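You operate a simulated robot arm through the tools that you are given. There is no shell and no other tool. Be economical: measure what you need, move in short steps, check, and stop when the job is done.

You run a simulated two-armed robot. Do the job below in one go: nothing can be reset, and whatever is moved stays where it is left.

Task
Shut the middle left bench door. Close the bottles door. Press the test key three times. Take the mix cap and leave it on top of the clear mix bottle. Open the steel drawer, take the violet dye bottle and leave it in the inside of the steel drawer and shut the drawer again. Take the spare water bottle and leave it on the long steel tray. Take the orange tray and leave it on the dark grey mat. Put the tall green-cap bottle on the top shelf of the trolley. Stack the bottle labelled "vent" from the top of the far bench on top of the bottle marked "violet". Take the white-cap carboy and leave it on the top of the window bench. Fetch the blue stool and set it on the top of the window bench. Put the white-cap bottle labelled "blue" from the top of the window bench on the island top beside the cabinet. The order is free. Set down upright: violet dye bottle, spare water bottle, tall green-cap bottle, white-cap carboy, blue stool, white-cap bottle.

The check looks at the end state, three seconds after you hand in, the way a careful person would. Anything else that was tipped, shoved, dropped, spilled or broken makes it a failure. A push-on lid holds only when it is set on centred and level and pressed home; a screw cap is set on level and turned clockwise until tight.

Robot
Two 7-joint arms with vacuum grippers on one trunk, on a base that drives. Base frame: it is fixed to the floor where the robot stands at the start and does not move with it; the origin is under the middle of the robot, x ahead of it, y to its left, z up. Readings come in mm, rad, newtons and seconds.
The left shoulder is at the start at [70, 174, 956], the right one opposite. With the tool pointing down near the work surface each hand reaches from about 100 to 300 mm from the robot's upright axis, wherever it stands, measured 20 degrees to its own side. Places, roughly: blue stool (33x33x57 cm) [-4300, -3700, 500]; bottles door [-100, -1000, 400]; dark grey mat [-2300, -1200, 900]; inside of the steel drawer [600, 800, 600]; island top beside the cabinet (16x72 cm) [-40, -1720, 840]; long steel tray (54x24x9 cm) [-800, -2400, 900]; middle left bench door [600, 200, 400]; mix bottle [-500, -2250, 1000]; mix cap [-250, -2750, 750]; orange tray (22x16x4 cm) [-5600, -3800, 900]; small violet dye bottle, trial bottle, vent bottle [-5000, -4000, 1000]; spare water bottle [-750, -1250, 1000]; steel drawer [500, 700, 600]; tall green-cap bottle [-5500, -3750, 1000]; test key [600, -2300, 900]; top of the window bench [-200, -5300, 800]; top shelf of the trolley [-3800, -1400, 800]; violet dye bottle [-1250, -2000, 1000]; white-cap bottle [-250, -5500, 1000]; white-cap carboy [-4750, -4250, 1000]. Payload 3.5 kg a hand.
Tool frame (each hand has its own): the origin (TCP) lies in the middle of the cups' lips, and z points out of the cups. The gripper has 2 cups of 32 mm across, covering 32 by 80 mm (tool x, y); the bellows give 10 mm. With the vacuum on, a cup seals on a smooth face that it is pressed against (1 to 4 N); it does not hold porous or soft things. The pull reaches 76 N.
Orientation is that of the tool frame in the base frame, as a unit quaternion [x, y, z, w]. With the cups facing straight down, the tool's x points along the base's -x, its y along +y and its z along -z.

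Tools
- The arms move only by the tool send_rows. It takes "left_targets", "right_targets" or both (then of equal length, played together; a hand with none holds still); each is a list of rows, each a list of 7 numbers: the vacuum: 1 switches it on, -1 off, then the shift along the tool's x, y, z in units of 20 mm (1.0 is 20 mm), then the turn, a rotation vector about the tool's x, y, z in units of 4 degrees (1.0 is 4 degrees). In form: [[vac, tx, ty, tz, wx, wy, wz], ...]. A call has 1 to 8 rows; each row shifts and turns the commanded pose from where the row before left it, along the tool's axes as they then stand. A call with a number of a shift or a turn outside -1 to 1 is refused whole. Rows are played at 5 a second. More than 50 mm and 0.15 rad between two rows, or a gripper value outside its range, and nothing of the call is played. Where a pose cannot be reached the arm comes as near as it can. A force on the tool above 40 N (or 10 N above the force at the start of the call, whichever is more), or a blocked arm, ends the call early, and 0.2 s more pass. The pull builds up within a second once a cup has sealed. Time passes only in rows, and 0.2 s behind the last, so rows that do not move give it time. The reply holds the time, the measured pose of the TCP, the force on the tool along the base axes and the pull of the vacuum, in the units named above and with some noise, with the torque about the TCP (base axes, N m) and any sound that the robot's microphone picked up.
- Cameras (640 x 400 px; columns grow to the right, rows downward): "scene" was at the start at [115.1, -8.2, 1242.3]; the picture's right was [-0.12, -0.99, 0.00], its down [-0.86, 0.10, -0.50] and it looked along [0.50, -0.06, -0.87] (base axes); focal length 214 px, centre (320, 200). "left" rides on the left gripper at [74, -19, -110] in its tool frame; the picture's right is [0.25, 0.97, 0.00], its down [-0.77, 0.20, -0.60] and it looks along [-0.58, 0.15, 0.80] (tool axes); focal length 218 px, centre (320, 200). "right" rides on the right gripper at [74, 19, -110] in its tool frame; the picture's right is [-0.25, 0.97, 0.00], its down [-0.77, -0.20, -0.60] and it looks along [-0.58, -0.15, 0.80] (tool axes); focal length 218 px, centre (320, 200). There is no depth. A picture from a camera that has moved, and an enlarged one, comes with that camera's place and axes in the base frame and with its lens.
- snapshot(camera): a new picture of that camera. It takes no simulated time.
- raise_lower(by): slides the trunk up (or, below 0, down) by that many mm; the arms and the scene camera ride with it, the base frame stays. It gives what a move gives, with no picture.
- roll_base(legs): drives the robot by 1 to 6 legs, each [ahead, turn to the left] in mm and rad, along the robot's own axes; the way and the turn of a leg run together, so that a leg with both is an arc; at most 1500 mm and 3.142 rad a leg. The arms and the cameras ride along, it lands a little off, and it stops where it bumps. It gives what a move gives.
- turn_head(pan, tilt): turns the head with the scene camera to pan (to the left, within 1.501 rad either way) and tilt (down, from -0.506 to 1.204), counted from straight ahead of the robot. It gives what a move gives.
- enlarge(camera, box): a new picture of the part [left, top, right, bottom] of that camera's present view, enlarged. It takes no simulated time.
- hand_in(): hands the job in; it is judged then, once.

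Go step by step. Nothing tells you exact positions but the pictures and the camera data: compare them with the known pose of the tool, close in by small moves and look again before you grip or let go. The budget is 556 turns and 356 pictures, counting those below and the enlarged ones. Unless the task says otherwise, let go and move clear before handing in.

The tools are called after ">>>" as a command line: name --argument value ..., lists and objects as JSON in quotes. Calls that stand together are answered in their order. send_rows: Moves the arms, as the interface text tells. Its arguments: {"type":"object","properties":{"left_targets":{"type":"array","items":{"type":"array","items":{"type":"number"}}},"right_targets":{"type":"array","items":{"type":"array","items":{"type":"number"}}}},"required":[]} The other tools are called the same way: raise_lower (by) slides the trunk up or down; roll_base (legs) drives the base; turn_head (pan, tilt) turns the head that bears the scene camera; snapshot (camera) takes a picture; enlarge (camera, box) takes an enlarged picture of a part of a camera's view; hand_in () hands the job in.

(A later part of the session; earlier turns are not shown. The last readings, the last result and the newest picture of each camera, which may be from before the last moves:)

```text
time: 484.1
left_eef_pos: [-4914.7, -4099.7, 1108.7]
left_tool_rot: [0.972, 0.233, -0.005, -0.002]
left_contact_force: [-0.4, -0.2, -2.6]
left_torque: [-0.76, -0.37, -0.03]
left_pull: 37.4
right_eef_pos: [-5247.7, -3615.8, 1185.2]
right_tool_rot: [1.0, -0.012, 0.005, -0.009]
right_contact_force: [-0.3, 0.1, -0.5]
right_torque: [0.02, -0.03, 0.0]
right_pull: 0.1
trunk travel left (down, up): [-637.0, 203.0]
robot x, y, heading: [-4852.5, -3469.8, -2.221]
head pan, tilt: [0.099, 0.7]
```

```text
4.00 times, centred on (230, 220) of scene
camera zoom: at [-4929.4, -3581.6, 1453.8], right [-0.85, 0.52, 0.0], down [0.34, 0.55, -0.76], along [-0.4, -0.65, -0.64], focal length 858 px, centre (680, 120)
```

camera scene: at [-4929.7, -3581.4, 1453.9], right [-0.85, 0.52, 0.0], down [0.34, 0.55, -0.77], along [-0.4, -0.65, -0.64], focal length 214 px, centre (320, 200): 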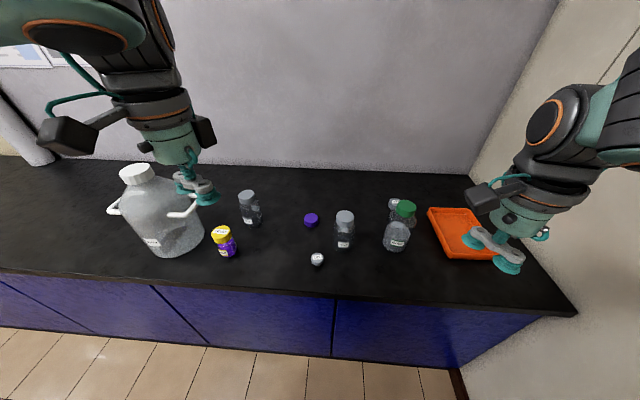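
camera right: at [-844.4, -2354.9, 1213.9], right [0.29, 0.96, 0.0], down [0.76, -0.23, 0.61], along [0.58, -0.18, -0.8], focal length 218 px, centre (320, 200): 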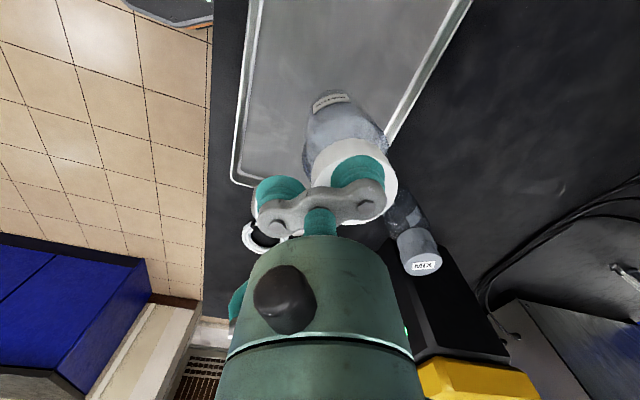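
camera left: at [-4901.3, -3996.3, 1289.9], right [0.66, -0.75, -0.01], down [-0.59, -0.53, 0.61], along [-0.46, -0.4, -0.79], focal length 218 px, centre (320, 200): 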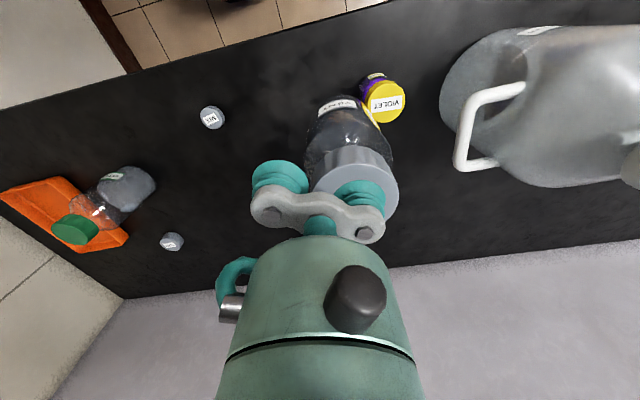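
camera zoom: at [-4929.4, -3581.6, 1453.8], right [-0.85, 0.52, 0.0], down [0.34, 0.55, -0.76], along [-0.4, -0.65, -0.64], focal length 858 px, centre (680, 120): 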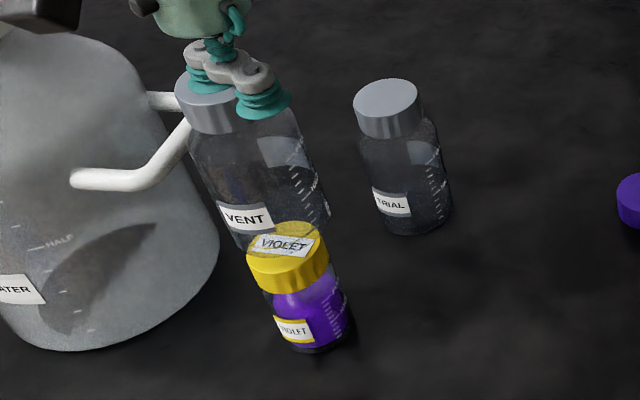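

Both views show VENT centred over VIOLET within about 4 mm. Lowering gently to contact.

>>> send_rows --left_targets '[[1, 0, 0.1, 0.25, 0, 0, 0], [1, 0, 0, 0.25, 0, 0, 0], [1, 0, 0, 0, 0, 0, 0]]'

>>> send_rows --left_targets '[[1, 0, 0, 0.2, 0, 0, 0], [1, 0, 0, 0.1, 0, 0, 0], [1, 0, 0, 0, 0, 0, 0]]'

```text
time: 484.9
left_eef_pos: [-4912.5, -4100.5, 1098.1]
left_tool_rot: [0.972, 0.234, -0.003, -0.003]
left_contact_force: [-0.4, -0.4, -1.8]
left_torque: [-0.73, -0.42, 0.02]
left_pull: 37.8
right_eef_pos: [-5247.8, -3616.5, 1184.2]
right_tool_rot: [1.0, -0.012, 0.004, -0.009]
right_contact_force: [-0.5, 0.0, -0.3]
right_torque: [-0.02, -0.01, 0.01]
right_pull: 0.1
trunk travel left (down, up): [-637.0, 203.0]
robot x, y, heading: [-4852.6, -3467.7, -2.224]
head pan, tilt: [0.099, 0.7]
```

```text
time: 485.7
left_eef_pos: [-4913.4, -4100.2, 1093.4]
left_tool_rot: [0.973, 0.233, -0.004, -0.003]
left_contact_force: [0.1, 0.5, -3.0]
left_torque: [-0.72, -0.33, 0.01]
left_pull: 38.0
right_eef_pos: [-5247.5, -3615.0, 1185.7]
right_tool_rot: [1.0, -0.012, 0.005, -0.008]
right_contact_force: [-0.6, 0.8, -0.4]
right_torque: [0.03, 0.01, -0.02]
right_pull: 0.1
trunk travel left (down, up): [-637.0, 203.0]
robot x, y, heading: [-4852.2, -3471.9, -2.218]
head pan, tilt: [0.099, 0.7]
```

>>> send_rows --left_targets '[[1, 0, 0, 0.15, 0, 0, 0], [1, 0, 0, 0.15, 0, 0, 0], [1, 0, 0, 0, 0, 0, 0]]'

```text
time: 486.5
left_eef_pos: [-4913.6, -4099.2, 1089.9]
left_tool_rot: [0.972, 0.234, -0.005, 0.0]
left_contact_force: [-2.2, -2.0, 28.2]
left_torque: [-1.0, -0.65, -0.02]
left_pull: 38.1
right_eef_pos: [-5248.2, -3612.0, 1184.9]
right_tool_rot: [1.0, -0.012, 0.005, -0.008]
right_contact_force: [-0.2, -0.2, -0.1]
right_torque: [0.0, 0.0, -0.01]
right_pull: 0.1
trunk travel left (down, up): [-637.0, 203.0]
robot x, y, heading: [-4853.4, -3467.9, -2.226]
head pan, tilt: [0.099, 0.7]
```

Contact. I ease off and inspect before releasing.

>>> send_rows --left_targets '[[1, 0, 0, -0.15, 0, 0, 0], [1, 0, 0, 0, 0, 0, 0]]'

>>> enlarge --camera "scene" --box '[180, 170, 280, 270]'

>>> enlarge --camera "left" --box '[240, 40, 440, 240]'

```text
time: 487.1
left_eef_pos: [-4913.0, -4100.0, 1089.8]
left_tool_rot: [0.973, 0.233, -0.003, -0.003]
left_contact_force: [-1.3, -1.5, 9.8]
left_torque: [-0.75, -0.32, 0.01]
left_pull: 37.8
right_eef_pos: [-5246.8, -3614.1, 1184.6]
right_tool_rot: [1.0, -0.012, 0.006, -0.009]
right_contact_force: [-0.2, 0.4, -0.3]
right_torque: [0.0, -0.01, -0.02]
right_pull: 0.1
trunk travel left (down, up): [-637.0, 203.0]
robot x, y, heading: [-4854.1, -3470.3, -2.225]
head pan, tilt: [0.099, 0.7]
```

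```text
4.00 times, centred on (230, 220) of scene
camera zoom: at [-4929.7, -3580.0, 1453.7], right [-0.85, 0.52, 0.0], down [0.34, 0.55, -0.77], along [-0.4, -0.65, -0.64], focal length 858 px, centre (680, 120)
```

zoom: 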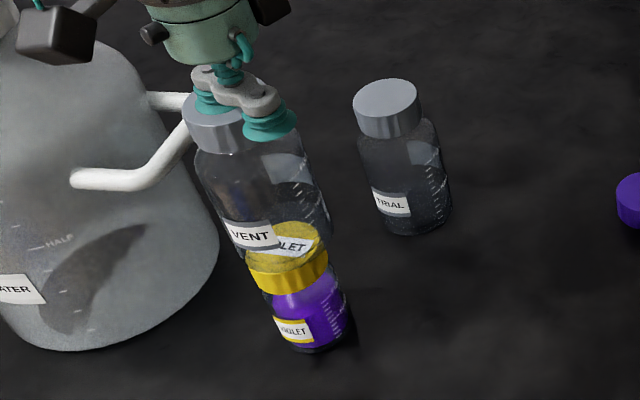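

```text
2.00 times, centred on (340, 140) of left
camera zoom: at [-4856.0, -4051.0, 1200.0], right [0.66, -0.75, -0.01], down [-0.59, -0.53, 0.61], along [-0.46, -0.4, -0.79], focal length 436 px, centre (280, 320)
```

zoom: 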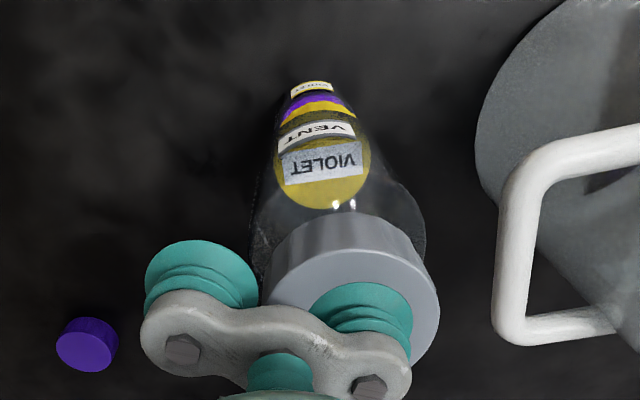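

The stack is aligned. Release and rise gently.

>>> send_rows --left_targets '[[-1, 0, 0, -0.05, 0, 0, 0], [-1, 0, 0, 0, 0, 0, 0], [-1, 0, 0, 0, 0, 0, 0], [-1, 0, 0, 0, 0, 0, 0], [-1, 0, 0, -0.2, 0, 0, 0], [-1, 0, 0, -0.3, 0, 0, 0], [-1, 0, 0, -1, 0, 0, 0], [-1, 0, 0, -1, 0, 0, 0]]'

>>> send_rows --left_targets '[[-1, 0, 0, -1, 0, 0, 0], [-1, 0, 0, -1, 0, 0, 0], [-1, 0, 0, -1, 0, 0, 0], [-1, 0, 0, -1, 0, 0, 0], [-1, 0, -1, -1, 0, 0, 0], [-1, 0, -1, -1, 0, 0, 0], [-1, 0, -1, 0, 0, 0, 0], [-1, 0, -1, 0, 0, 0, 0]]'

>>> snapshot --camera "scene"

```text
time: 488.9
left_eef_pos: [-4913.5, -4100.6, 1141.3]
left_tool_rot: [0.972, 0.233, -0.004, -0.002]
left_contact_force: [0.9, -0.9, -0.1]
left_torque: [0.01, -0.02, 0.0]
left_pull: 0.0
right_eef_pos: [-5246.9, -3616.4, 1186.2]
right_tool_rot: [1.0, -0.012, 0.005, -0.009]
right_contact_force: [-0.4, -0.3, -0.2]
right_torque: [0.0, -0.01, 0.0]
right_pull: 0.1
trunk travel left (down, up): [-637.0, 203.0]
robot x, y, heading: [-4855.9, -3466.8, -2.223]
head pan, tilt: [0.099, 0.7]
```

```text
time: 490.7
left_eef_pos: [-4947.9, -4028.0, 1261.6]
left_tool_rot: [0.972, 0.234, -0.004, -0.001]
left_contact_force: [0.7, 0.6, 0.4]
left_torque: [-0.03, -0.03, 0.0]
left_pull: 0.1
right_eef_pos: [-5248.3, -3614.1, 1185.4]
right_tool_rot: [1.0, -0.013, 0.006, -0.009]
right_contact_force: [0.5, 0.4, 0.7]
right_torque: [-0.03, -0.01, -0.05]
right_pull: 0.1
trunk travel left (down, up): [-637.0, 203.0]
robot x, y, heading: [-4852.6, -3471.4, -2.224]
head pan, tilt: [0.099, 0.7]
```

```text
207 pictures are left
camera scene: at [-4929.7, -3580.5, 1453.9], right [-0.85, 0.52, 0.0], down [0.34, 0.55, -0.77], along [-0.4, -0.65, -0.64], focal length 214 px, centre (320, 200)
```

scene: 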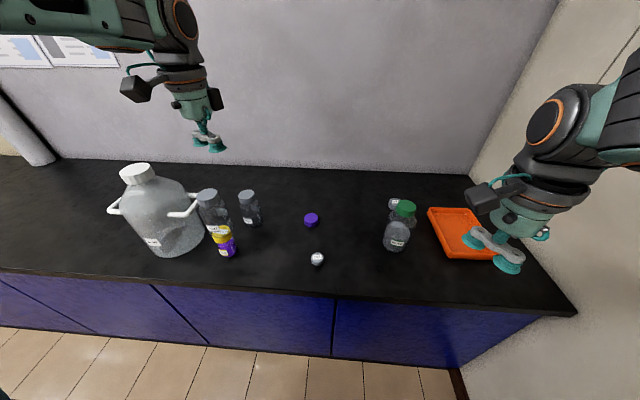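

VENT stands on VIOLET. Next the tall green-cap bottle (lid about [-5393,-3847,1028]) with the right arm.

>>> roll_base --legs '[[55, 0]]'

>>> send_rows --right_targets '[[-1, -0.6, 0.93, 0, -0.26, -0.14, 0], [-1, -0.6, 0.93, 0, 0, 0, 0], [-1, -0.6, 0.93, 0, 0, 0, 0], [-1, -0.6, 0.93, 0, 0, 0, 0], [-1, -0.6, 0.93, 0, 0, 0, 0], [-1, -0.6, 0.93, 0, 0, 0, 0], [-1, -0.6, 0.93, 0, 0, 0, 0], [-1, -0.6, 0.93, 0, 0, 0, 0]]'

>>> snapshot --camera "right"

>>> snapshot --camera "scene"

```text
time: 491.6
left_eef_pos: [-4977.5, -4070.4, 1264.5]
left_tool_rot: [0.973, 0.233, -0.006, -0.002]
left_contact_force: [-0.6, 1.1, 1.0]
left_torque: [-0.03, 0.05, 0.03]
left_pull: 0.1
right_eef_pos: [-5276.3, -3656.7, 1187.2]
right_tool_rot: [1.0, -0.013, 0.004, -0.007]
right_contact_force: [-0.1, -0.6, 0.3]
right_torque: [0.01, 0.05, 0.02]
right_pull: 0.0
trunk travel left (down, up): [-637.0, 203.0]
robot x, y, heading: [-4888.2, -3515.9, -2.223]
head pan, tilt: [0.099, 0.7]
```

```text
time: 493.4
left_eef_pos: [-4982.2, -4075.6, 1260.9]
left_tool_rot: [0.972, 0.233, -0.003, -0.004]
left_contact_force: [0.9, -0.1, -0.1]
left_torque: [-0.01, 0.0, 0.0]
left_pull: 0.1
right_eef_pos: [-5380.8, -3806.2, 1183.2]
right_tool_rot: [1.0, -0.012, -0.001, 0.0]
right_contact_force: [0.4, -0.3, 0.0]
right_torque: [-0.02, -0.01, -0.01]
right_pull: 0.0
trunk travel left (down, up): [-637.0, 203.0]
robot x, y, heading: [-4888.8, -3512.5, -2.219]
head pan, tilt: [0.099, 0.7]
```

```text
206 pictures are left
camera right: at [-5308.4, -3827.8, 1294.0], right [-0.28, -0.96, 0.0], down [-0.77, 0.22, 0.6], along [-0.58, 0.17, -0.8], focal length 218 px, centre (320, 200)
```

right: 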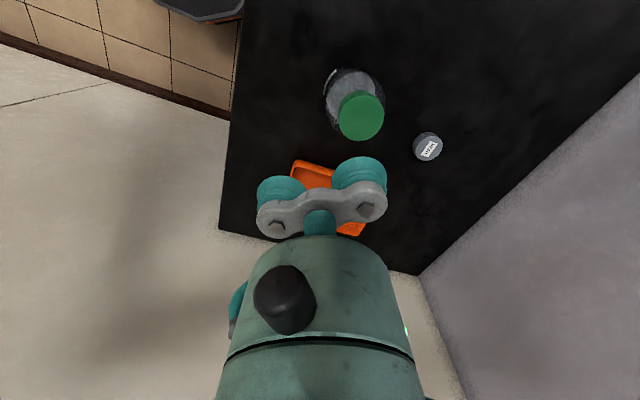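

```text
205 pictures are left
camera scene: at [-4962.8, -3626.9, 1453.6], right [-0.85, 0.52, 0.0], down [0.34, 0.55, -0.76], along [-0.4, -0.65, -0.65], focal length 214 px, centre (320, 200)
```

scene: 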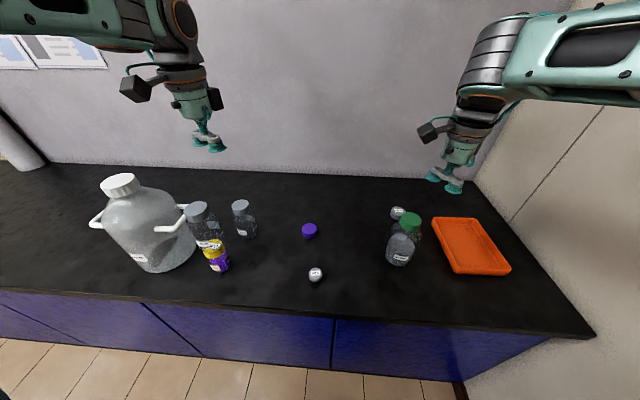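

Green lid refined to [-5395,-3855,1028]. Align and descend.

>>> send_rows --right_targets '[[-1, -0.32, 0.64, 1, 0, 0, 0], [-1, -0.32, 0.64, 1, 0, 0, 0], [-1, 0, 0, 1, 0, 0, 0], [-1, 0, 0, 1, 0, 0, 0], [-1, 0, 0, 1, 0, 0, 0], [-1, 0, 0, 0, 0, 0, 0]]'

>>> enlarge --camera "right" --box '[240, 60, 460, 240]'

```text
time: 494.8
left_eef_pos: [-4979.9, -4073.0, 1262.3]
left_tool_rot: [0.972, 0.234, -0.003, -0.003]
left_contact_force: [0.5, 0.1, -0.6]
left_torque: [0.02, -0.01, 0.01]
left_pull: 0.1
right_eef_pos: [-5392.8, -3830.6, 1084.1]
right_tool_rot: [1.0, -0.014, 0.0, 0.001]
right_contact_force: [0.5, -1.0, -0.1]
right_torque: [-0.04, -0.01, 0.03]
right_pull: 0.0
trunk travel left (down, up): [-637.0, 203.0]
robot x, y, heading: [-4886.0, -3515.5, -2.223]
head pan, tilt: [0.099, 0.7]
```

```text
2.22 times, centred on (350, 150) of right
camera zoom: at [-5320.9, -3851.0, 1193.9], right [-0.28, -0.96, 0.0], down [-0.77, 0.22, 0.6], along [-0.58, 0.17, -0.8], focal length 485 px, centre (253, 311)
```

zoom: 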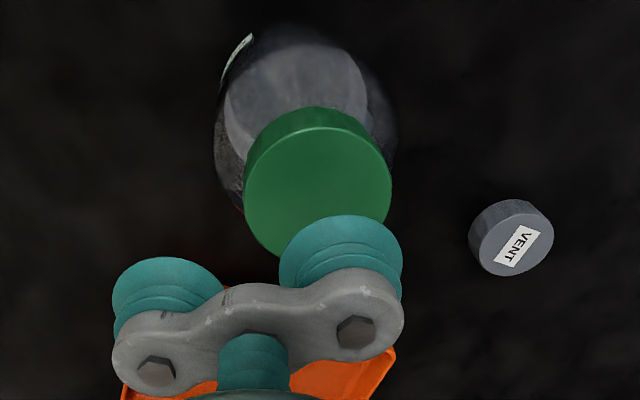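

>>> send_rows --right_targets '[[1, 0, 0, 1, 0, 0, 0], [1, 0, 0, 1, 0, 0, 0], [1, 0, 0, 0.4, 0, 0, 0], [1, 0, 0, 0.3, 0, 0, 0], [1, 0, 0, 0.3, 0, 0, 0], [1, 0, 0, 0, 0, 0, 0]]'

```text
time: 496.2
left_eef_pos: [-4977.0, -4071.3, 1262.6]
left_tool_rot: [0.973, 0.232, -0.006, -0.001]
left_contact_force: [0.2, 0.3, 0.3]
left_torque: [-0.03, -0.02, 0.0]
left_pull: 0.0
right_eef_pos: [-5390.8, -3829.5, 1028.1]
right_tool_rot: [1.0, -0.013, -0.002, 0.002]
right_contact_force: [1.7, 2.4, 26.0]
right_torque: [-1.22, -0.09, 0.06]
right_pull: 38.1
trunk travel left (down, up): [-637.0, 203.0]
robot x, y, heading: [-4887.9, -3515.8, -2.222]
head pan, tilt: [0.099, 0.7]
```

Sealed. Lift and back away, then look towards the trolley.

>>> send_rows --right_targets '[[1, 0, 0, -0.5, 0, 0, 0], [1, 0, 0, -1, 0, 0, 0], [1, 0, 0, -1, 0, 0, 0], [1, 0, 0, -1, 0, 0, 0], [1, 0, 0, -1, 0, 0, 0], [1, 0, 0, -1, 0, 0, 0], [1, 0, 0, -1, 0, 0, 0], [1, 0, 0, -1, 0, 0, 0]]'

>>> roll_base --legs '[[-450, 0]]'

>>> send_rows --right_targets '[[1, 0.9, -0.5, 0, 0, 0, 0], [1, 0.9, -0.5, 0, 0, 0, 0], [1, 0.9, -0.5, 0, 0, 0, 0], [1, 0.9, -0.5, 0, 0, 0, 0], [1, 0.9, -0.5, 0, 0, 0, 0], [1, 0.9, -0.5, 0, 0, 0, 0], [1, 0, 0, 0, 0, 0, 0]]'

>>> roll_base --legs '[[0, -2.3], [900, 0], [0, -0.8]]'

>>> turn_head --pan 0.5 --tilt 0.4

>>> snapshot --camera "scene"

```text
time: 498.0
left_eef_pos: [-4979.7, -4073.9, 1261.0]
left_tool_rot: [0.972, 0.233, -0.004, -0.003]
left_contact_force: [-0.1, 0.0, 0.5]
left_torque: [-0.01, -0.01, 0.0]
left_pull: 0.1
right_eef_pos: [-5391.6, -3829.3, 1175.5]
right_tool_rot: [1.0, -0.013, -0.001, 0.0]
right_contact_force: [0.4, -0.1, -6.2]
right_torque: [-0.72, -0.21, 0.0]
right_pull: 38.0
trunk travel left (down, up): [-637.0, 203.0]
robot x, y, heading: [-4882.0, -3513.7, -2.224]
head pan, tilt: [0.099, 0.7]
```

```text
time: 500.7
left_eef_pos: [-4708.8, -3716.6, 1261.3]
left_tool_rot: [0.972, 0.234, -0.004, -0.003]
left_contact_force: [0.0, 0.3, -0.8]
left_torque: [0.02, 0.04, 0.0]
left_pull: 0.0
right_eef_pos: [-5121.0, -3473.7, 1172.5]
right_tool_rot: [1.0, -0.012, 0.0, 0.001]
right_contact_force: [0.1, -0.4, -6.4]
right_torque: [-0.79, -0.23, -0.02]
right_pull: 37.8
trunk travel left (down, up): [-637.0, 203.0]
robot x, y, heading: [-4617.7, -3156.0, -2.223]
head pan, tilt: [0.099, 0.7]
```

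```text
time: 502.3
left_eef_pos: [-4710.3, -3717.7, 1260.4]
left_tool_rot: [0.972, 0.233, -0.003, -0.002]
left_contact_force: [0.9, 0.0, -0.3]
left_torque: [0.0, 0.01, 0.02]
left_pull: 0.1
right_eef_pos: [-5011.6, -3415.5, 1174.6]
right_tool_rot: [1.0, -0.012, 0.0, 0.0]
right_contact_force: [-0.7, 0.0, -6.3]
right_torque: [-0.79, -0.23, -0.04]
right_pull: 37.8
trunk travel left (down, up): [-637.0, 203.0]
robot x, y, heading: [-4616.0, -3158.6, -2.221]
head pan, tilt: [0.099, 0.7]
```

```text
time: 509.8
left_eef_pos: [-4976.7, -2562.4, 1291.5]
left_tool_rot: [-0.606, 0.795, -0.005, 0.011]
left_contact_force: [-1.1, -0.6, 0.1]
left_torque: [0.04, 0.02, 0.0]
left_pull: 0.1
right_eef_pos: [-4554.6, -2506.8, 1160.1]
right_tool_rot: [-0.445, 0.894, -0.023, 0.057]
right_contact_force: [-0.1, -0.3, 2.0]
right_torque: [0.02, 0.06, 0.01]
right_pull: 0.2
trunk travel left (down, up): [-637.0, 203.0]
robot x, y, heading: [-4653.4, -2956.7, 1.768]
head pan, tilt: [0.099, 0.7]
stopped in leg 2: the force on the tool passed its limit at 84 N (the readings are from after the stop); the commanded pose is now the measured one
```

```text
time: 510.6
left_eef_pos: [-4976.0, -2563.7, 1291.6]
left_tool_rot: [-0.61, 0.792, -0.008, 0.01]
left_contact_force: [-1.0, -0.5, 1.1]
left_torque: [0.01, 0.01, -0.01]
left_pull: 0.1
right_eef_pos: [-4550.3, -2505.5, 1155.2]
right_tool_rot: [-0.45, 0.891, -0.029, 0.062]
right_contact_force: [-0.7, -0.7, 0.3]
right_torque: [0.02, 0.0, -0.02]
right_pull: 0.0
trunk travel left (down, up): [-637.0, 203.0]
robot x, y, heading: [-4657.5, -2955.9, 1.765]
head pan, tilt: [0.499, 0.4]
```

```text
203 pictures are left
camera scene: at [-4670.4, -2997.6, 1505.8], right [0.77, 0.64, 0.04], down [0.21, -0.19, -0.96], along [-0.6, 0.74, -0.28], focal length 214 px, centre (320, 200)
```

scene: 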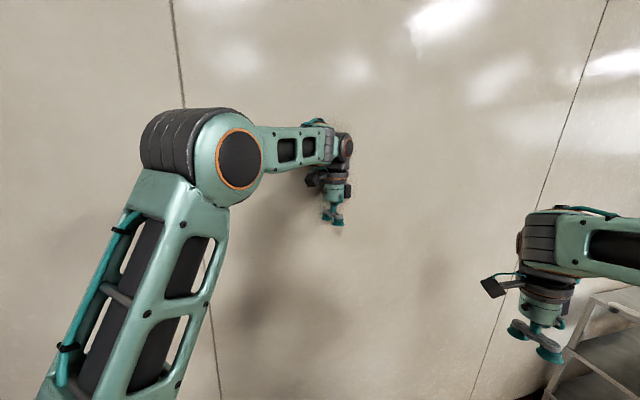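

The hands ran into the wall and the right hand's vacuum dropped — the green-cap bottle may have fallen. I stop, back up and look.

>>> roll_base --legs '[[-150, 0]]'

>>> turn_head --pan -0.3 --tilt 0.9

>>> snapshot --camera "scene"

>>> snapshot --camera "right"

```text
time: 511.4
left_eef_pos: [-4944.5, -2573.4, 1272.3]
left_tool_rot: [-0.59, 0.801, -0.102, -0.016]
left_contact_force: [10.0, 77.8, -272.2]
left_torque: [2.69, -0.76, 0.06]
left_pull: 0.1
right_eef_pos: [-4550.1, -2520.5, 1101.3]
right_tool_rot: [-0.534, 0.818, -0.183, 0.106]
right_contact_force: [1.1, -0.5, 0.4]
right_torque: [0.05, 0.04, 0.0]
right_pull: 0.0
trunk travel left (down, up): [-637.0, 203.0]
robot x, y, heading: [-4647.1, -2971.2, 1.774]
head pan, tilt: [0.499, 0.4]
stopped in leg 1: the robot was blocked; the commanded pose is now the measured one
```

```text
time: 512.5
left_eef_pos: [-4941.4, -2565.8, 1260.1]
left_tool_rot: [-0.604, 0.792, -0.089, -0.006]
left_contact_force: [131.0, 108.6, -307.7]
left_torque: [1.57, 17.39, 6.82]
left_pull: 0.0
right_eef_pos: [-4547.1, -2517.7, 1098.0]
right_tool_rot: [-0.538, 0.816, -0.18, 0.108]
right_contact_force: [-0.2, -1.2, 0.4]
right_torque: [0.02, 0.04, 0.04]
right_pull: 0.0
trunk travel left (down, up): [-637.0, 203.0]
robot x, y, heading: [-4614.4, -2964.3, 1.854]
head pan, tilt: [-0.3, 0.901]
```

```text
202 pictures are left
camera scene: at [-4550.9, -3030.6, 1462.4], right [1.0, -0.02, -0.06], down [-0.05, -0.69, -0.72], along [-0.03, 0.72, -0.69], focal length 214 px, centre (320, 200)
```

scene: 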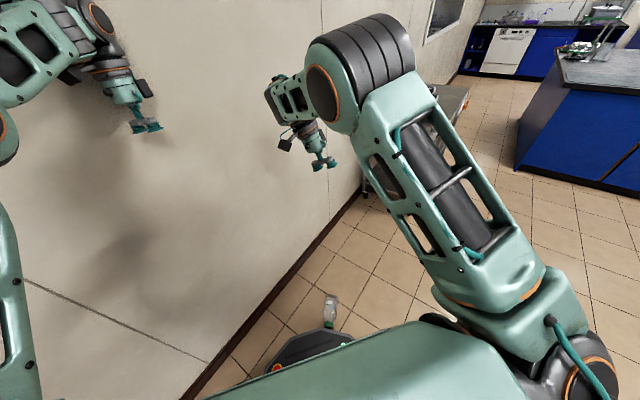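

```text
201 pictures are left
camera right: at [-4634.1, -2557.6, 1191.4], right [-0.71, 0.58, -0.4], down [0.25, 0.74, 0.62], along [0.66, 0.34, -0.67], focal length 218 px, centre (320, 200)
```

right: 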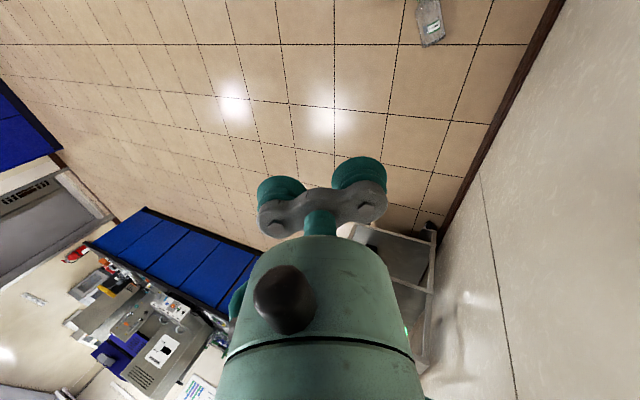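

The bottle lies on the floor near the wall and the left hand is jammed against the wall. First I free the left hand by moving it away from the wall.

>>> send_rows --left_targets '[[-1, 0.38, -0.9, 0, 0, 0, 0], [-1, 0.38, -0.9, 0, 0, 0, 0], [-1, 0.38, -0.9, 0, 0, 0, 0], [-1, 0.38, -0.9, -0.3, 0, 0, 0]]'

>>> snapshot --camera "scene"

```text
time: 512.8
left_eef_pos: [-4911.9, -2525.9, 1230.6]
left_tool_rot: [-0.544, 0.834, -0.093, -0.005]
left_contact_force: [-215.8, 112.7, -307.5]
left_torque: [0.41, -37.47, -14.23]
left_pull: 0.0
right_eef_pos: [-4553.2, -2507.8, 1071.0]
right_tool_rot: [-0.57, 0.774, -0.253, 0.111]
right_contact_force: [1.3, 0.1, 1.1]
right_torque: [0.03, 0.13, 0.0]
right_pull: 0.1
trunk travel left (down, up): [-637.0, 203.0]
robot x, y, heading: [-4612.6, -2965.3, 1.844]
head pan, tilt: [-0.3, 0.901]
stopped in row 1 (left hand): the arm was blocked; the commanded pose is now the measured one
```

```text
200 pictures are left
camera scene: at [-4551.0, -3028.4, 1463.1], right [1.0, -0.02, -0.06], down [-0.05, -0.7, -0.72], along [-0.02, 0.72, -0.7], focal length 214 px, centre (320, 200)
```

scene: 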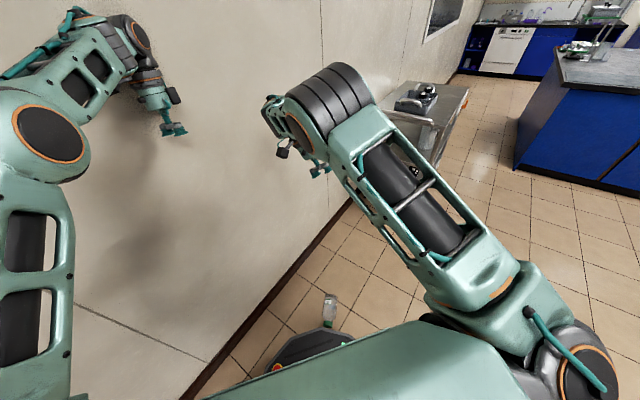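

>>> send_rows --left_targets '[[-1, 0, 0, 0, 0, 0, 0]]' --right_targets '[[-1, 0, 0, 0, 0, 0, 0]]'

>>> turn_head --pan 1.2 --tilt 0.5

>>> snapshot --camera "scene"

```text
time: 513.1
left_eef_pos: [-4895.3, -2505.5, 1183.1]
left_tool_rot: [-0.512, 0.852, -0.105, -0.012]
left_contact_force: [-38.3, 131.7, -302.5]
left_torque: [-4.06, -12.68, -4.98]
left_pull: 0.0
right_eef_pos: [-4555.2, -2497.9, 1049.5]
right_tool_rot: [-0.59, 0.733, -0.322, 0.103]
right_contact_force: [0.5, 0.2, 1.1]
right_torque: [0.03, 0.06, -0.01]
right_pull: 0.1
trunk travel left (down, up): [-637.0, 203.0]
robot x, y, heading: [-4610.7, -2965.8, 1.842]
head pan, tilt: [-0.3, 0.901]
stopped in row 1 (left hand): the arm was blocked; the commanded pose is now the measured one
```

```text
time: 514.8
left_eef_pos: [-4895.1, -2509.6, 1184.3]
left_tool_rot: [-0.511, 0.851, -0.116, -0.019]
left_contact_force: [-166.0, 94.1, -325.8]
left_torque: [1.36, -32.6, -10.05]
left_pull: 0.0
right_eef_pos: [-4550.5, -2495.3, 1049.3]
right_tool_rot: [-0.593, 0.732, -0.319, 0.1]
right_contact_force: [-1.1, 0.7, 0.0]
right_torque: [-0.01, 0.0, -0.01]
right_pull: 0.1
trunk travel left (down, up): [-637.0, 203.0]
robot x, y, heading: [-4611.1, -2962.3, 1.845]
head pan, tilt: [1.201, 0.499]
```

```text
199 pictures are left
camera scene: at [-4641.2, -3100.6, 1491.7], right [0.1, 0.99, 0.13], down [0.43, 0.07, -0.9], along [-0.9, 0.14, -0.42], focal length 214 px, centre (320, 200)
```

scene: 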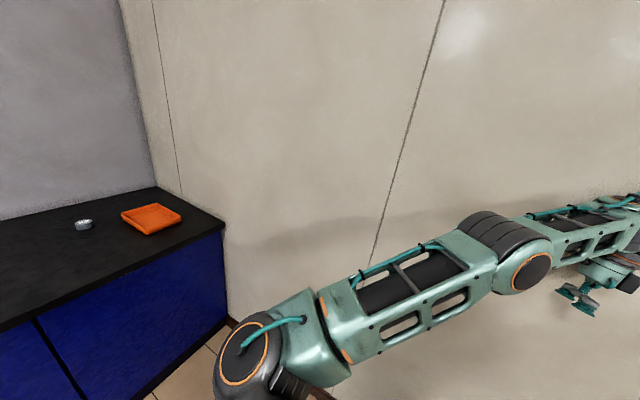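

The robot leans back with the left hand pressed on the wall. Turning right moves that hand away from the wall.

>>> roll_base --legs '[[0, -0.3]]'

>>> snapshot --camera "scene"

```text
time: 515.5
left_eef_pos: [-4878.8, -2487.8, 1079.6]
left_tool_rot: [-0.446, 0.876, -0.157, -0.091]
left_contact_force: [-188.3, 82.6, -322.7]
left_torque: [-5.63, -35.55, -5.73]
left_pull: 0.1
right_eef_pos: [-4407.9, -2453.8, 1009.3]
right_tool_rot: [-0.48, 0.737, -0.472, 0.057]
right_contact_force: [-0.3, 2.6, -0.7]
right_torque: [-0.22, -0.05, -0.12]
right_pull: 0.1
trunk travel left (down, up): [-637.0, 203.0]
robot x, y, heading: [-4606.6, -2970.9, 1.827]
head pan, tilt: [1.201, 0.499]
stopped in leg 1: the robot was blocked; the commanded pose is now the measured one
```

```text
198 pictures are left
camera scene: at [-4644.6, -3092.8, 1492.1], right [0.12, 0.99, 0.12], down [0.43, 0.06, -0.9], along [-0.89, 0.15, -0.42], focal length 214 px, centre (320, 200)
```

scene: 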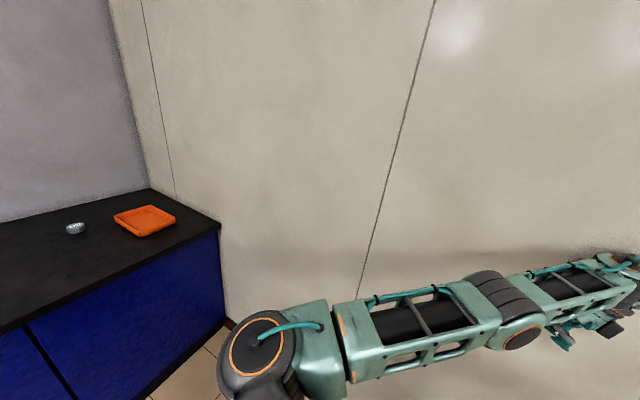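

>>> turn_head --pan 0.3 --tilt 0.7

>>> snapshot --camera "scene"

>>> snapshot --camera "left"

```text
time: 516.7
left_eef_pos: [-4878.7, -2497.5, 1083.6]
left_tool_rot: [-0.425, 0.881, -0.184, -0.096]
left_contact_force: [-224.4, 47.9, -197.1]
left_torque: [-4.66, -39.84, -4.34]
left_pull: 0.0
right_eef_pos: [-4416.1, -2449.1, 1009.1]
right_tool_rot: [-0.487, 0.734, -0.469, 0.059]
right_contact_force: [0.6, 0.0, -0.3]
right_torque: [0.0, 0.0, -0.01]
right_pull: 0.2
trunk travel left (down, up): [-637.0, 203.0]
robot x, y, heading: [-4608.3, -2965.8, 1.834]
head pan, tilt: [0.3, 0.7]
```

```text
197 pictures are left
camera scene: at [-4598.2, -3025.6, 1479.5], right [0.84, 0.54, 0.02], down [0.31, -0.44, -0.84], along [-0.44, 0.72, -0.54], focal length 214 px, centre (320, 200)
```

scene: 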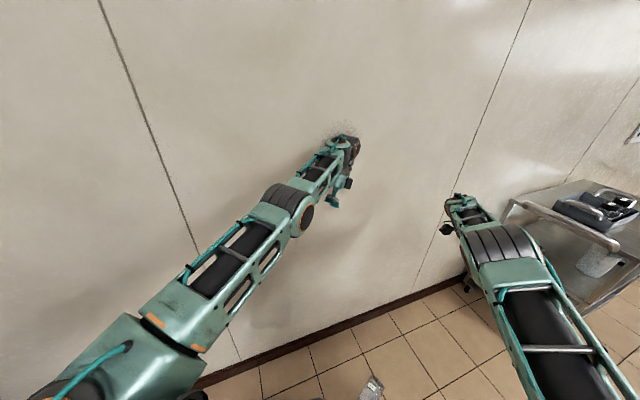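

```text
196 pictures are left
camera left: at [-4907.7, -2516.9, 1213.6], right [-0.92, 0.37, -0.15], down [0.33, 0.91, 0.25], along [0.23, 0.18, -0.96], focal length 218 px, centre (320, 200)
```

left: 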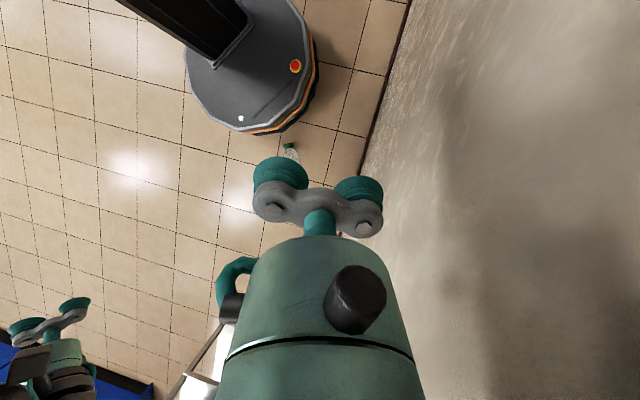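

The left wrist is pressed into the wall with the arm stretched. I try drawing the hand straight back towards the shoulder.

>>> send_rows --left_targets '[[-1, 0.33, -0.9, 0.25, 0, 0, 0], [-1, 0.33, -0.9, 0.25, 0, 0, 0], [-1, 0.33, -0.9, 0.25, 0, 0, 0], [-1, 0.33, -0.9, 0.25, 0, 0, 0]]'

>>> send_rows --left_targets '[[-1, 0.33, -0.9, 0.25, 0, 0, 0], [-1, 0.33, -0.9, 0.25, 0, 0, 0], [-1, 0.33, -0.9, 0.25, 0, 0, 0], [-1, 0.33, -0.9, 0.25, 0, 0, 0]]'

```text
time: 517.0
left_eef_pos: [-4884.5, -2521.0, 1051.9]
left_tool_rot: [-0.41, 0.865, -0.246, -0.151]
left_contact_force: [-126.7, -33.8, 28.2]
left_torque: [5.46, -19.69, 2.08]
left_pull: 0.0
right_eef_pos: [-4324.6, -2451.4, 970.1]
right_tool_rot: [-0.426, 0.751, -0.502, 0.056]
right_contact_force: [-0.4, 1.0, 0.1]
right_torque: [0.02, 0.02, -0.06]
right_pull: 0.0
trunk travel left (down, up): [-637.0, 203.0]
robot x, y, heading: [-4606.7, -2970.7, 1.81]
head pan, tilt: [0.3, 0.7]
stopped in row 1 (left hand): the arm was blocked; the commanded pose is now the measured one
```

```text
time: 517.3
left_eef_pos: [-4883.2, -2541.6, 1027.0]
left_tool_rot: [-0.407, 0.842, -0.3, -0.187]
left_contact_force: [6.3, -6.1, -5.6]
left_torque: [0.0, 0.45, -0.37]
left_pull: 0.0
right_eef_pos: [-4278.3, -2476.1, 925.8]
right_tool_rot: [-0.436, 0.773, -0.46, -0.033]
right_contact_force: [-29.0, 4.0, -0.6]
right_torque: [-0.29, -1.15, 1.4]
right_pull: 0.0
trunk travel left (down, up): [-637.0, 203.0]
robot x, y, heading: [-4595.3, -2974.1, 1.75]
head pan, tilt: [0.3, 0.7]
stopped in row 1 (right hand): the arm was blocked; the commanded pose is now the measured one
```

The left hand is free now, but the right hand touched something. I hold and look.

>>> turn_head --pan -0.3 --tilt 0.7

>>> snapshot --camera "scene"

```text
time: 518.3
left_eef_pos: [-4863.0, -2544.5, 1034.3]
left_tool_rot: [-0.403, 0.828, -0.356, -0.161]
left_contact_force: [-0.2, 0.5, 0.4]
left_torque: [0.05, -0.01, 0.02]
left_pull: 0.1
right_eef_pos: [-4267.2, -2423.2, 896.5]
right_tool_rot: [-0.431, 0.783, -0.448, 0.0]
right_contact_force: [-33.9, -7.4, 0.5]
right_torque: [0.46, -1.55, 2.12]
right_pull: 0.0
trunk travel left (down, up): [-637.0, 203.0]
robot x, y, heading: [-4552.9, -2957.7, 1.782]
head pan, tilt: [-0.3, 0.7]
```

```text
195 pictures are left
camera scene: at [-4356.2, -2962.1, 1474.8], right [0.99, -0.09, -0.15], down [-0.17, -0.57, -0.81], along [-0.01, 0.82, -0.57], focal length 214 px, centre (320, 200)
```

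scene: 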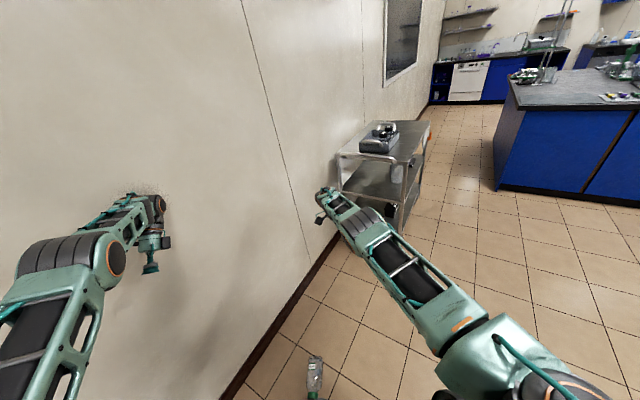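

>>> raise_lower --by -150

>>> snapshot --camera "scene"

```text
time: 518.7
left_eef_pos: [-4851.5, -2565.2, 1033.3]
left_tool_rot: [-0.398, 0.818, -0.399, -0.117]
left_contact_force: [-4.4, -7.7, 1.0]
left_torque: [0.6, -0.26, 0.4]
left_pull: 0.1
right_eef_pos: [-4106.2, -2426.3, 850.9]
right_tool_rot: [-0.381, 0.776, -0.492, 0.105]
right_contact_force: [39.8, -1.5, 5.5]
right_torque: [0.43, 1.83, -2.02]
right_pull: 0.0
trunk travel left (down, up): [-633.0, 207.0]
robot x, y, heading: [-4551.5, -2948.0, 1.742]
head pan, tilt: [-0.3, 0.7]
stopped: the arm was blocked; the commanded pose is now the measured one
```

```text
194 pictures are left
camera scene: at [-4251.9, -2961.3, 1470.8], right [0.97, -0.13, -0.22], down [-0.25, -0.56, -0.79], along [-0.02, 0.82, -0.57], focal length 214 px, centre (320, 200)
```

scene: 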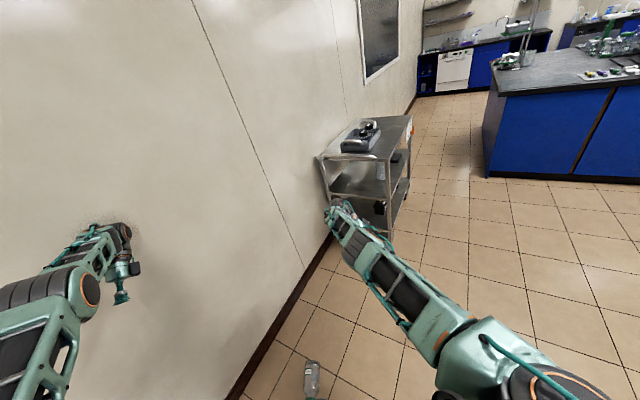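

The robot is tilting to the right, probably levered by the left wrist in the wall. I pull the left arm away from the wall at once.

>>> send_rows --left_targets '[[-1, -0.17, -0.81, 0.56, 0, 0, 0], [-1, -0.17, -0.81, 0.56, 0, 0, 0], [-1, -0.17, -0.81, 0.56, 0, 0, 0], [-1, -0.17, -0.81, 0.56, 0, 0, 0], [-1, -0.17, -0.81, 0.56, 0, 0, 0], [-1, -0.17, -0.81, 0.56, 0, 0, 0]]'

>>> snapshot --camera "scene"

```text
time: 519.0
left_eef_pos: [-4775.9, -2498.6, 1031.7]
left_tool_rot: [-0.328, 0.819, -0.468, -0.048]
left_contact_force: [1.2, -2.6, 5.2]
left_torque: [0.46, 0.14, -0.02]
left_pull: 0.0
right_eef_pos: [-4092.2, -2436.5, 785.9]
right_tool_rot: [-0.428, 0.775, -0.435, -0.161]
right_contact_force: [58.1, -16.6, -22.9]
right_torque: [-0.99, 2.7, -3.61]
right_pull: 0.1
trunk travel left (down, up): [-633.0, 207.0]
robot x, y, heading: [-4550.6, -2888.0, 1.555]
head pan, tilt: [-0.3, 0.7]
stopped in row 1 (left hand): the arm was blocked; the commanded pose is now the measured one
```

```text
193 pictures are left
camera scene: at [-4144.8, -2905.1, 1448.5], right [0.91, -0.31, -0.28], down [-0.41, -0.53, -0.74], along [0.09, 0.79, -0.61], focal length 214 px, centre (320, 200)
```

scene: 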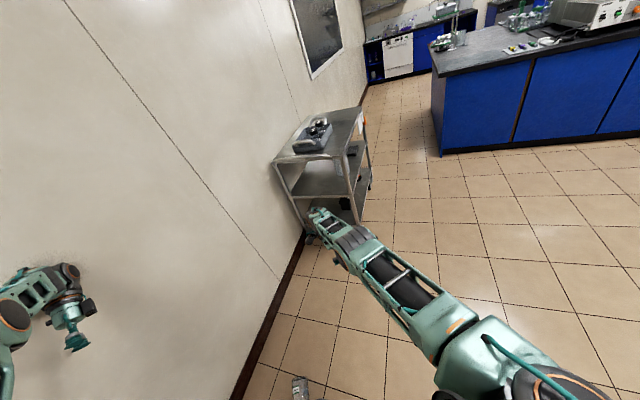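

>>> raise_lower --by -300

>>> snapshot --camera "scene"

```text
time: 519.3
left_eef_pos: [-4708.6, -2418.4, 1034.9]
left_tool_rot: [-0.308, 0.817, -0.488, -0.011]
left_contact_force: [-7.4, -8.3, 4.3]
left_torque: [0.65, -0.27, 0.77]
left_pull: 0.1
right_eef_pos: [-3930.3, -2414.2, 754.7]
right_tool_rot: [-0.461, 0.795, -0.375, 0.121]
right_contact_force: [33.0, -4.8, 15.3]
right_torque: [0.93, 2.83, -1.11]
right_pull: 0.0
trunk travel left (down, up): [-630.0, 210.0]
robot x, y, heading: [-4528.0, -2801.2, 1.225]
head pan, tilt: [-0.3, 0.7]
stopped: the arm was blocked; the commanded pose is now the measured one
```

```text
192 pictures are left
camera scene: at [-4061.1, -2906.7, 1420.7], right [0.75, -0.58, -0.32], down [-0.6, -0.4, -0.69], along [0.28, 0.71, -0.65], focal length 214 px, centre (320, 200)
```

scene: 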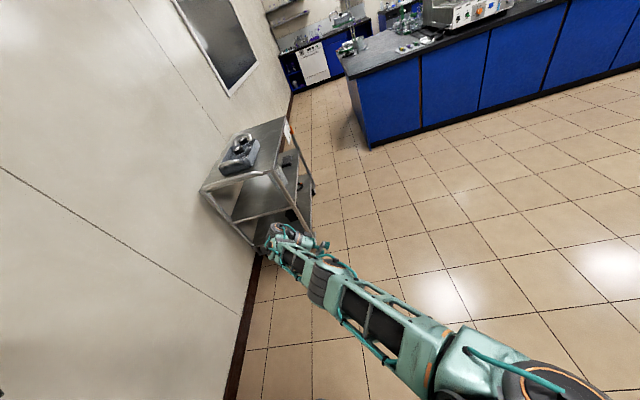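

>>> roll_base --legs '[[400, -1.2]]'

>>> snapshot --camera "scene"

```text
time: 520.0
left_eef_pos: [-4489.3, -2066.1, 999.5]
left_tool_rot: [-0.187, 0.941, -0.276, -0.059]
left_contact_force: [-6.0, -6.5, -7.8]
left_torque: [0.02, -0.45, 0.2]
left_pull: 0.0
right_eef_pos: [-3603.0, -2929.3, 748.4]
right_tool_rot: [-0.031, 0.719, -0.694, -0.008]
right_contact_force: [7.9, -3.1, 11.2]
right_torque: [0.98, 0.07, -0.67]
right_pull: 0.1
trunk travel left (down, up): [-630.0, 210.0]
robot x, y, heading: [-4259.3, -2605.9, 0.072]
head pan, tilt: [-0.3, 0.7]
stopped in leg 1: the robot was blocked; the commanded pose is now the measured one
```

```text
191 pictures are left
camera scene: at [-4072.7, -2897.7, 1430.0], right [-0.23, -0.96, -0.18], down [-0.66, 0.29, -0.7], along [0.72, -0.04, -0.69], focal length 214 px, centre (320, 200)
```

scene: 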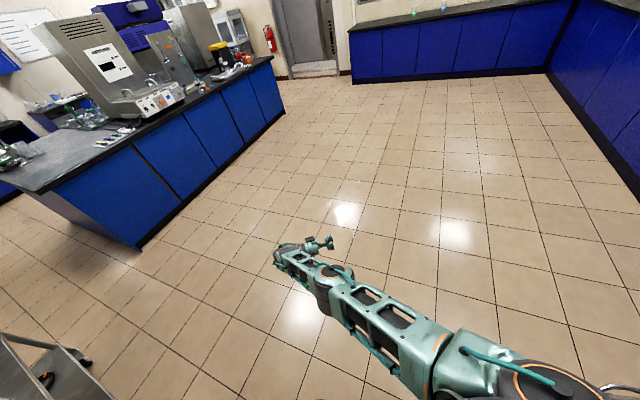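

>>> send_rows --right_targets '[[-1, 0, 0, 0, 0, 0, 0], [-1, 0, 0, 0, 0, 0, 0]]'

>>> turn_head --pan 0 --tilt 0.7

>>> snapshot --camera "scene"

```text
time: 520.4
left_eef_pos: [-4139.5, -1818.6, 876.0]
left_tool_rot: [0.003, 0.883, -0.425, -0.196]
left_contact_force: [28.8, 1.5, -7.9]
left_torque: [-0.54, 1.54, -1.78]
left_pull: 0.2
right_eef_pos: [-3594.7, -2922.5, 793.8]
right_tool_rot: [-0.007, -0.593, 0.802, 0.069]
right_contact_force: [-9.5, 11.8, -11.2]
right_torque: [-0.45, 0.16, 0.89]
right_pull: 0.1
trunk travel left (down, up): [-630.0, 210.0]
robot x, y, heading: [-4174.5, -2594.8, -0.218]
head pan, tilt: [-0.3, 0.7]
stopped in row 1 (right hand): the arm was blocked; the commanded pose is now the measured one
```

```text
time: 521.2
left_eef_pos: [-4157.8, -1843.0, 887.9]
left_tool_rot: [-0.004, 0.877, -0.433, -0.207]
left_contact_force: [-0.7, 0.6, -0.6]
left_torque: [-0.12, -0.05, 0.08]
left_pull: 0.0
right_eef_pos: [-3624.8, -2934.3, 783.3]
right_tool_rot: [-0.027, -0.617, 0.782, 0.089]
right_contact_force: [-2.7, 2.8, -0.6]
right_torque: [0.08, 0.05, 0.15]
right_pull: 0.1
trunk travel left (down, up): [-630.0, 210.0]
robot x, y, heading: [-4186.7, -2598.9, -0.16]
head pan, tilt: [0.0, 0.7]
```

```text
190 pictures are left
camera scene: at [-4053.4, -2614.4, 1446.4], right [-0.16, -0.99, 0.0], down [-0.64, 0.1, -0.76], along [0.75, -0.12, -0.65], focal length 214 px, centre (320, 200)
```

scene: 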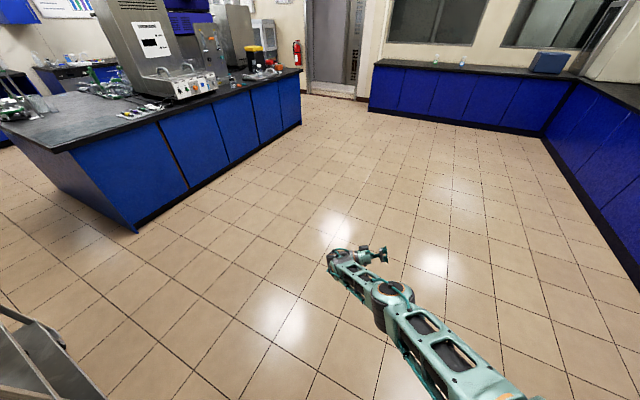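

The robot is upright again. Now I inspect the left hand, the trolley and the fallen bottle.

>>> turn_head --pan 1.3 --tilt 0.6

>>> snapshot --camera "scene"

>>> snapshot --camera "left"

```text
time: 522.6
left_eef_pos: [-4144.7, -1843.9, 889.7]
left_tool_rot: [0.007, 0.877, -0.432, -0.211]
left_contact_force: [-0.1, -0.8, -0.4]
left_torque: [-0.01, -0.01, 0.0]
left_pull: 0.0
right_eef_pos: [-3635.5, -2948.0, 783.5]
right_tool_rot: [-0.029, -0.618, 0.78, 0.096]
right_contact_force: [-0.2, 1.1, -0.4]
right_torque: [-0.03, 0.0, 0.03]
right_pull: 0.0
trunk travel left (down, up): [-630.0, 210.0]
robot x, y, heading: [-4189.2, -2593.3, -0.166]
head pan, tilt: [1.3, 0.6]
```

```text
189 pictures are left
camera scene: at [-4104.2, -2522.2, 1455.7], right [0.9, -0.43, 0.0], down [-0.24, -0.51, -0.82], along [0.35, 0.75, -0.57], focal length 214 px, centre (320, 200)
```

scene: 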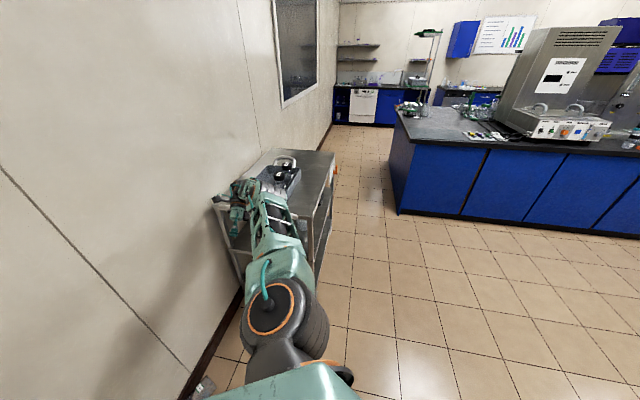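

```text
188 pictures are left
camera left: at [-4167.8, -1760.2, 990.0], right [-0.39, 0.66, -0.64], down [0.9, 0.43, -0.11], along [0.21, -0.62, -0.76], focal length 218 px, centre (320, 200)
```

left: 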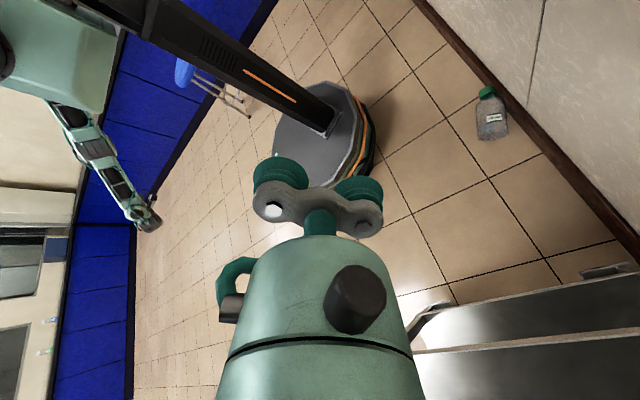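

The bottle lies on the floor by the wall, seemingly intact. Before anything else I restore both arms to a safe, tool-down posture, starting by drawing the left hand back from the trolley.

>>> send_rows --left_targets '[[-1, 0.06, -0.96, 0.28, 0, 0, 0], [-1, 0.06, -0.96, 0.28, 0, 0, 0], [-1, 0.06, -0.96, 0.28, 0, 0, 0], [-1, 0.06, -0.96, 0.28, 0, 0, 0], [-1, 0.06, -0.96, 0.28, 0, 0, 0], [-1, 0.06, -0.96, 0.28, 0, 0, 0], [-1, 0.06, -0.96, 0.28, 0, 0, 0], [-1, 0.06, -0.96, 0.28, 0, 0, 0]]'

>>> send_rows --left_targets '[[-1, 0, 0, 0, -0.9, -0.43, 0], [-1, 0, 0, 0, -0.9, -0.43, 0], [-1, 0, 0, 0, -0.9, -0.43, 0], [-1, 0, 0, 0, -0.9, -0.43, 0], [-1, 0, 0, 0, -0.9, -0.43, 0], [-1, 0, 0, 0, -0.9, -0.43, 0], [-1, 0, 0, 0, -0.9, -0.43, 0], [-1, 0, 0, 0, -0.9, -0.43, 0]]'

>>> send_rows --right_targets '[[-1, 0, 0, 0, -1, -0.08, 0], [-1, 0, 0, 0, -1, -0.08, 0], [-1, 0, 0, 0, -1, -0.08, 0], [-1, 0, 0, 0, -1, -0.08, 0], [-1, 0, 0, 0, -1, -0.08, 0], [-1, 0, 0, 0, -1, -0.08, 0], [-1, 0, 0, 0, -1, -0.08, 0], [-1, 0, 0, 0, -1, -0.08, 0]]'

```text
time: 523.0
left_eef_pos: [-4138.8, -1851.8, 894.8]
left_tool_rot: [0.029, 0.878, -0.438, -0.192]
left_contact_force: [1.2, 1.3, 0.3]
left_torque: [-0.05, 0.01, -0.01]
left_pull: 0.0
left hand out of reach, approached as far as the arm can: row 1
right_eef_pos: [-3634.4, -2950.5, 780.6]
right_tool_rot: [-0.029, -0.618, 0.779, 0.096]
right_contact_force: [1.6, 0.7, -0.4]
right_torque: [0.01, -0.01, -0.06]
right_pull: 0.0
trunk travel left (down, up): [-630.0, 210.0]
robot x, y, heading: [-4189.0, -2593.5, -0.174]
head pan, tilt: [1.3, 0.6]
stopped in row 1 (left hand): the arm was blocked; the commanded pose is now the measured one
```

```text
time: 524.8
left_eef_pos: [-4126.1, -1840.0, 891.6]
left_tool_rot: [0.03, 0.958, -0.267, -0.103]
left_contact_force: [-0.7, 0.0, -0.1]
left_torque: [0.0, 0.0, -0.04]
left_pull: 0.1
left hand out of reach, approached as far as the arm can: row 6, 7, 8
right_eef_pos: [-3634.7, -2948.7, 782.7]
right_tool_rot: [-0.029, -0.618, 0.78, 0.095]
right_contact_force: [0.0, 0.4, -0.6]
right_torque: [0.01, -0.01, -0.01]
right_pull: 0.0
trunk travel left (down, up): [-630.0, 210.0]
robot x, y, heading: [-4191.5, -2594.5, -0.167]
head pan, tilt: [1.3, 0.6]
```

```text
time: 526.6
left_eef_pos: [-4126.4, -1840.5, 892.2]
left_tool_rot: [0.03, 0.957, -0.268, -0.103]
left_contact_force: [0.0, 0.6, -0.4]
left_torque: [-0.01, -0.02, 0.06]
left_pull: 0.0
right_eef_pos: [-3634.7, -2947.3, 782.3]
right_tool_rot: [0.038, 0.811, -0.58, -0.07]
right_contact_force: [0.7, 0.9, -0.2]
right_torque: [0.01, 0.01, -0.01]
right_pull: 0.0
trunk travel left (down, up): [-630.0, 210.0]
robot x, y, heading: [-4189.8, -2593.8, -0.168]
head pan, tilt: [1.3, 0.6]
```

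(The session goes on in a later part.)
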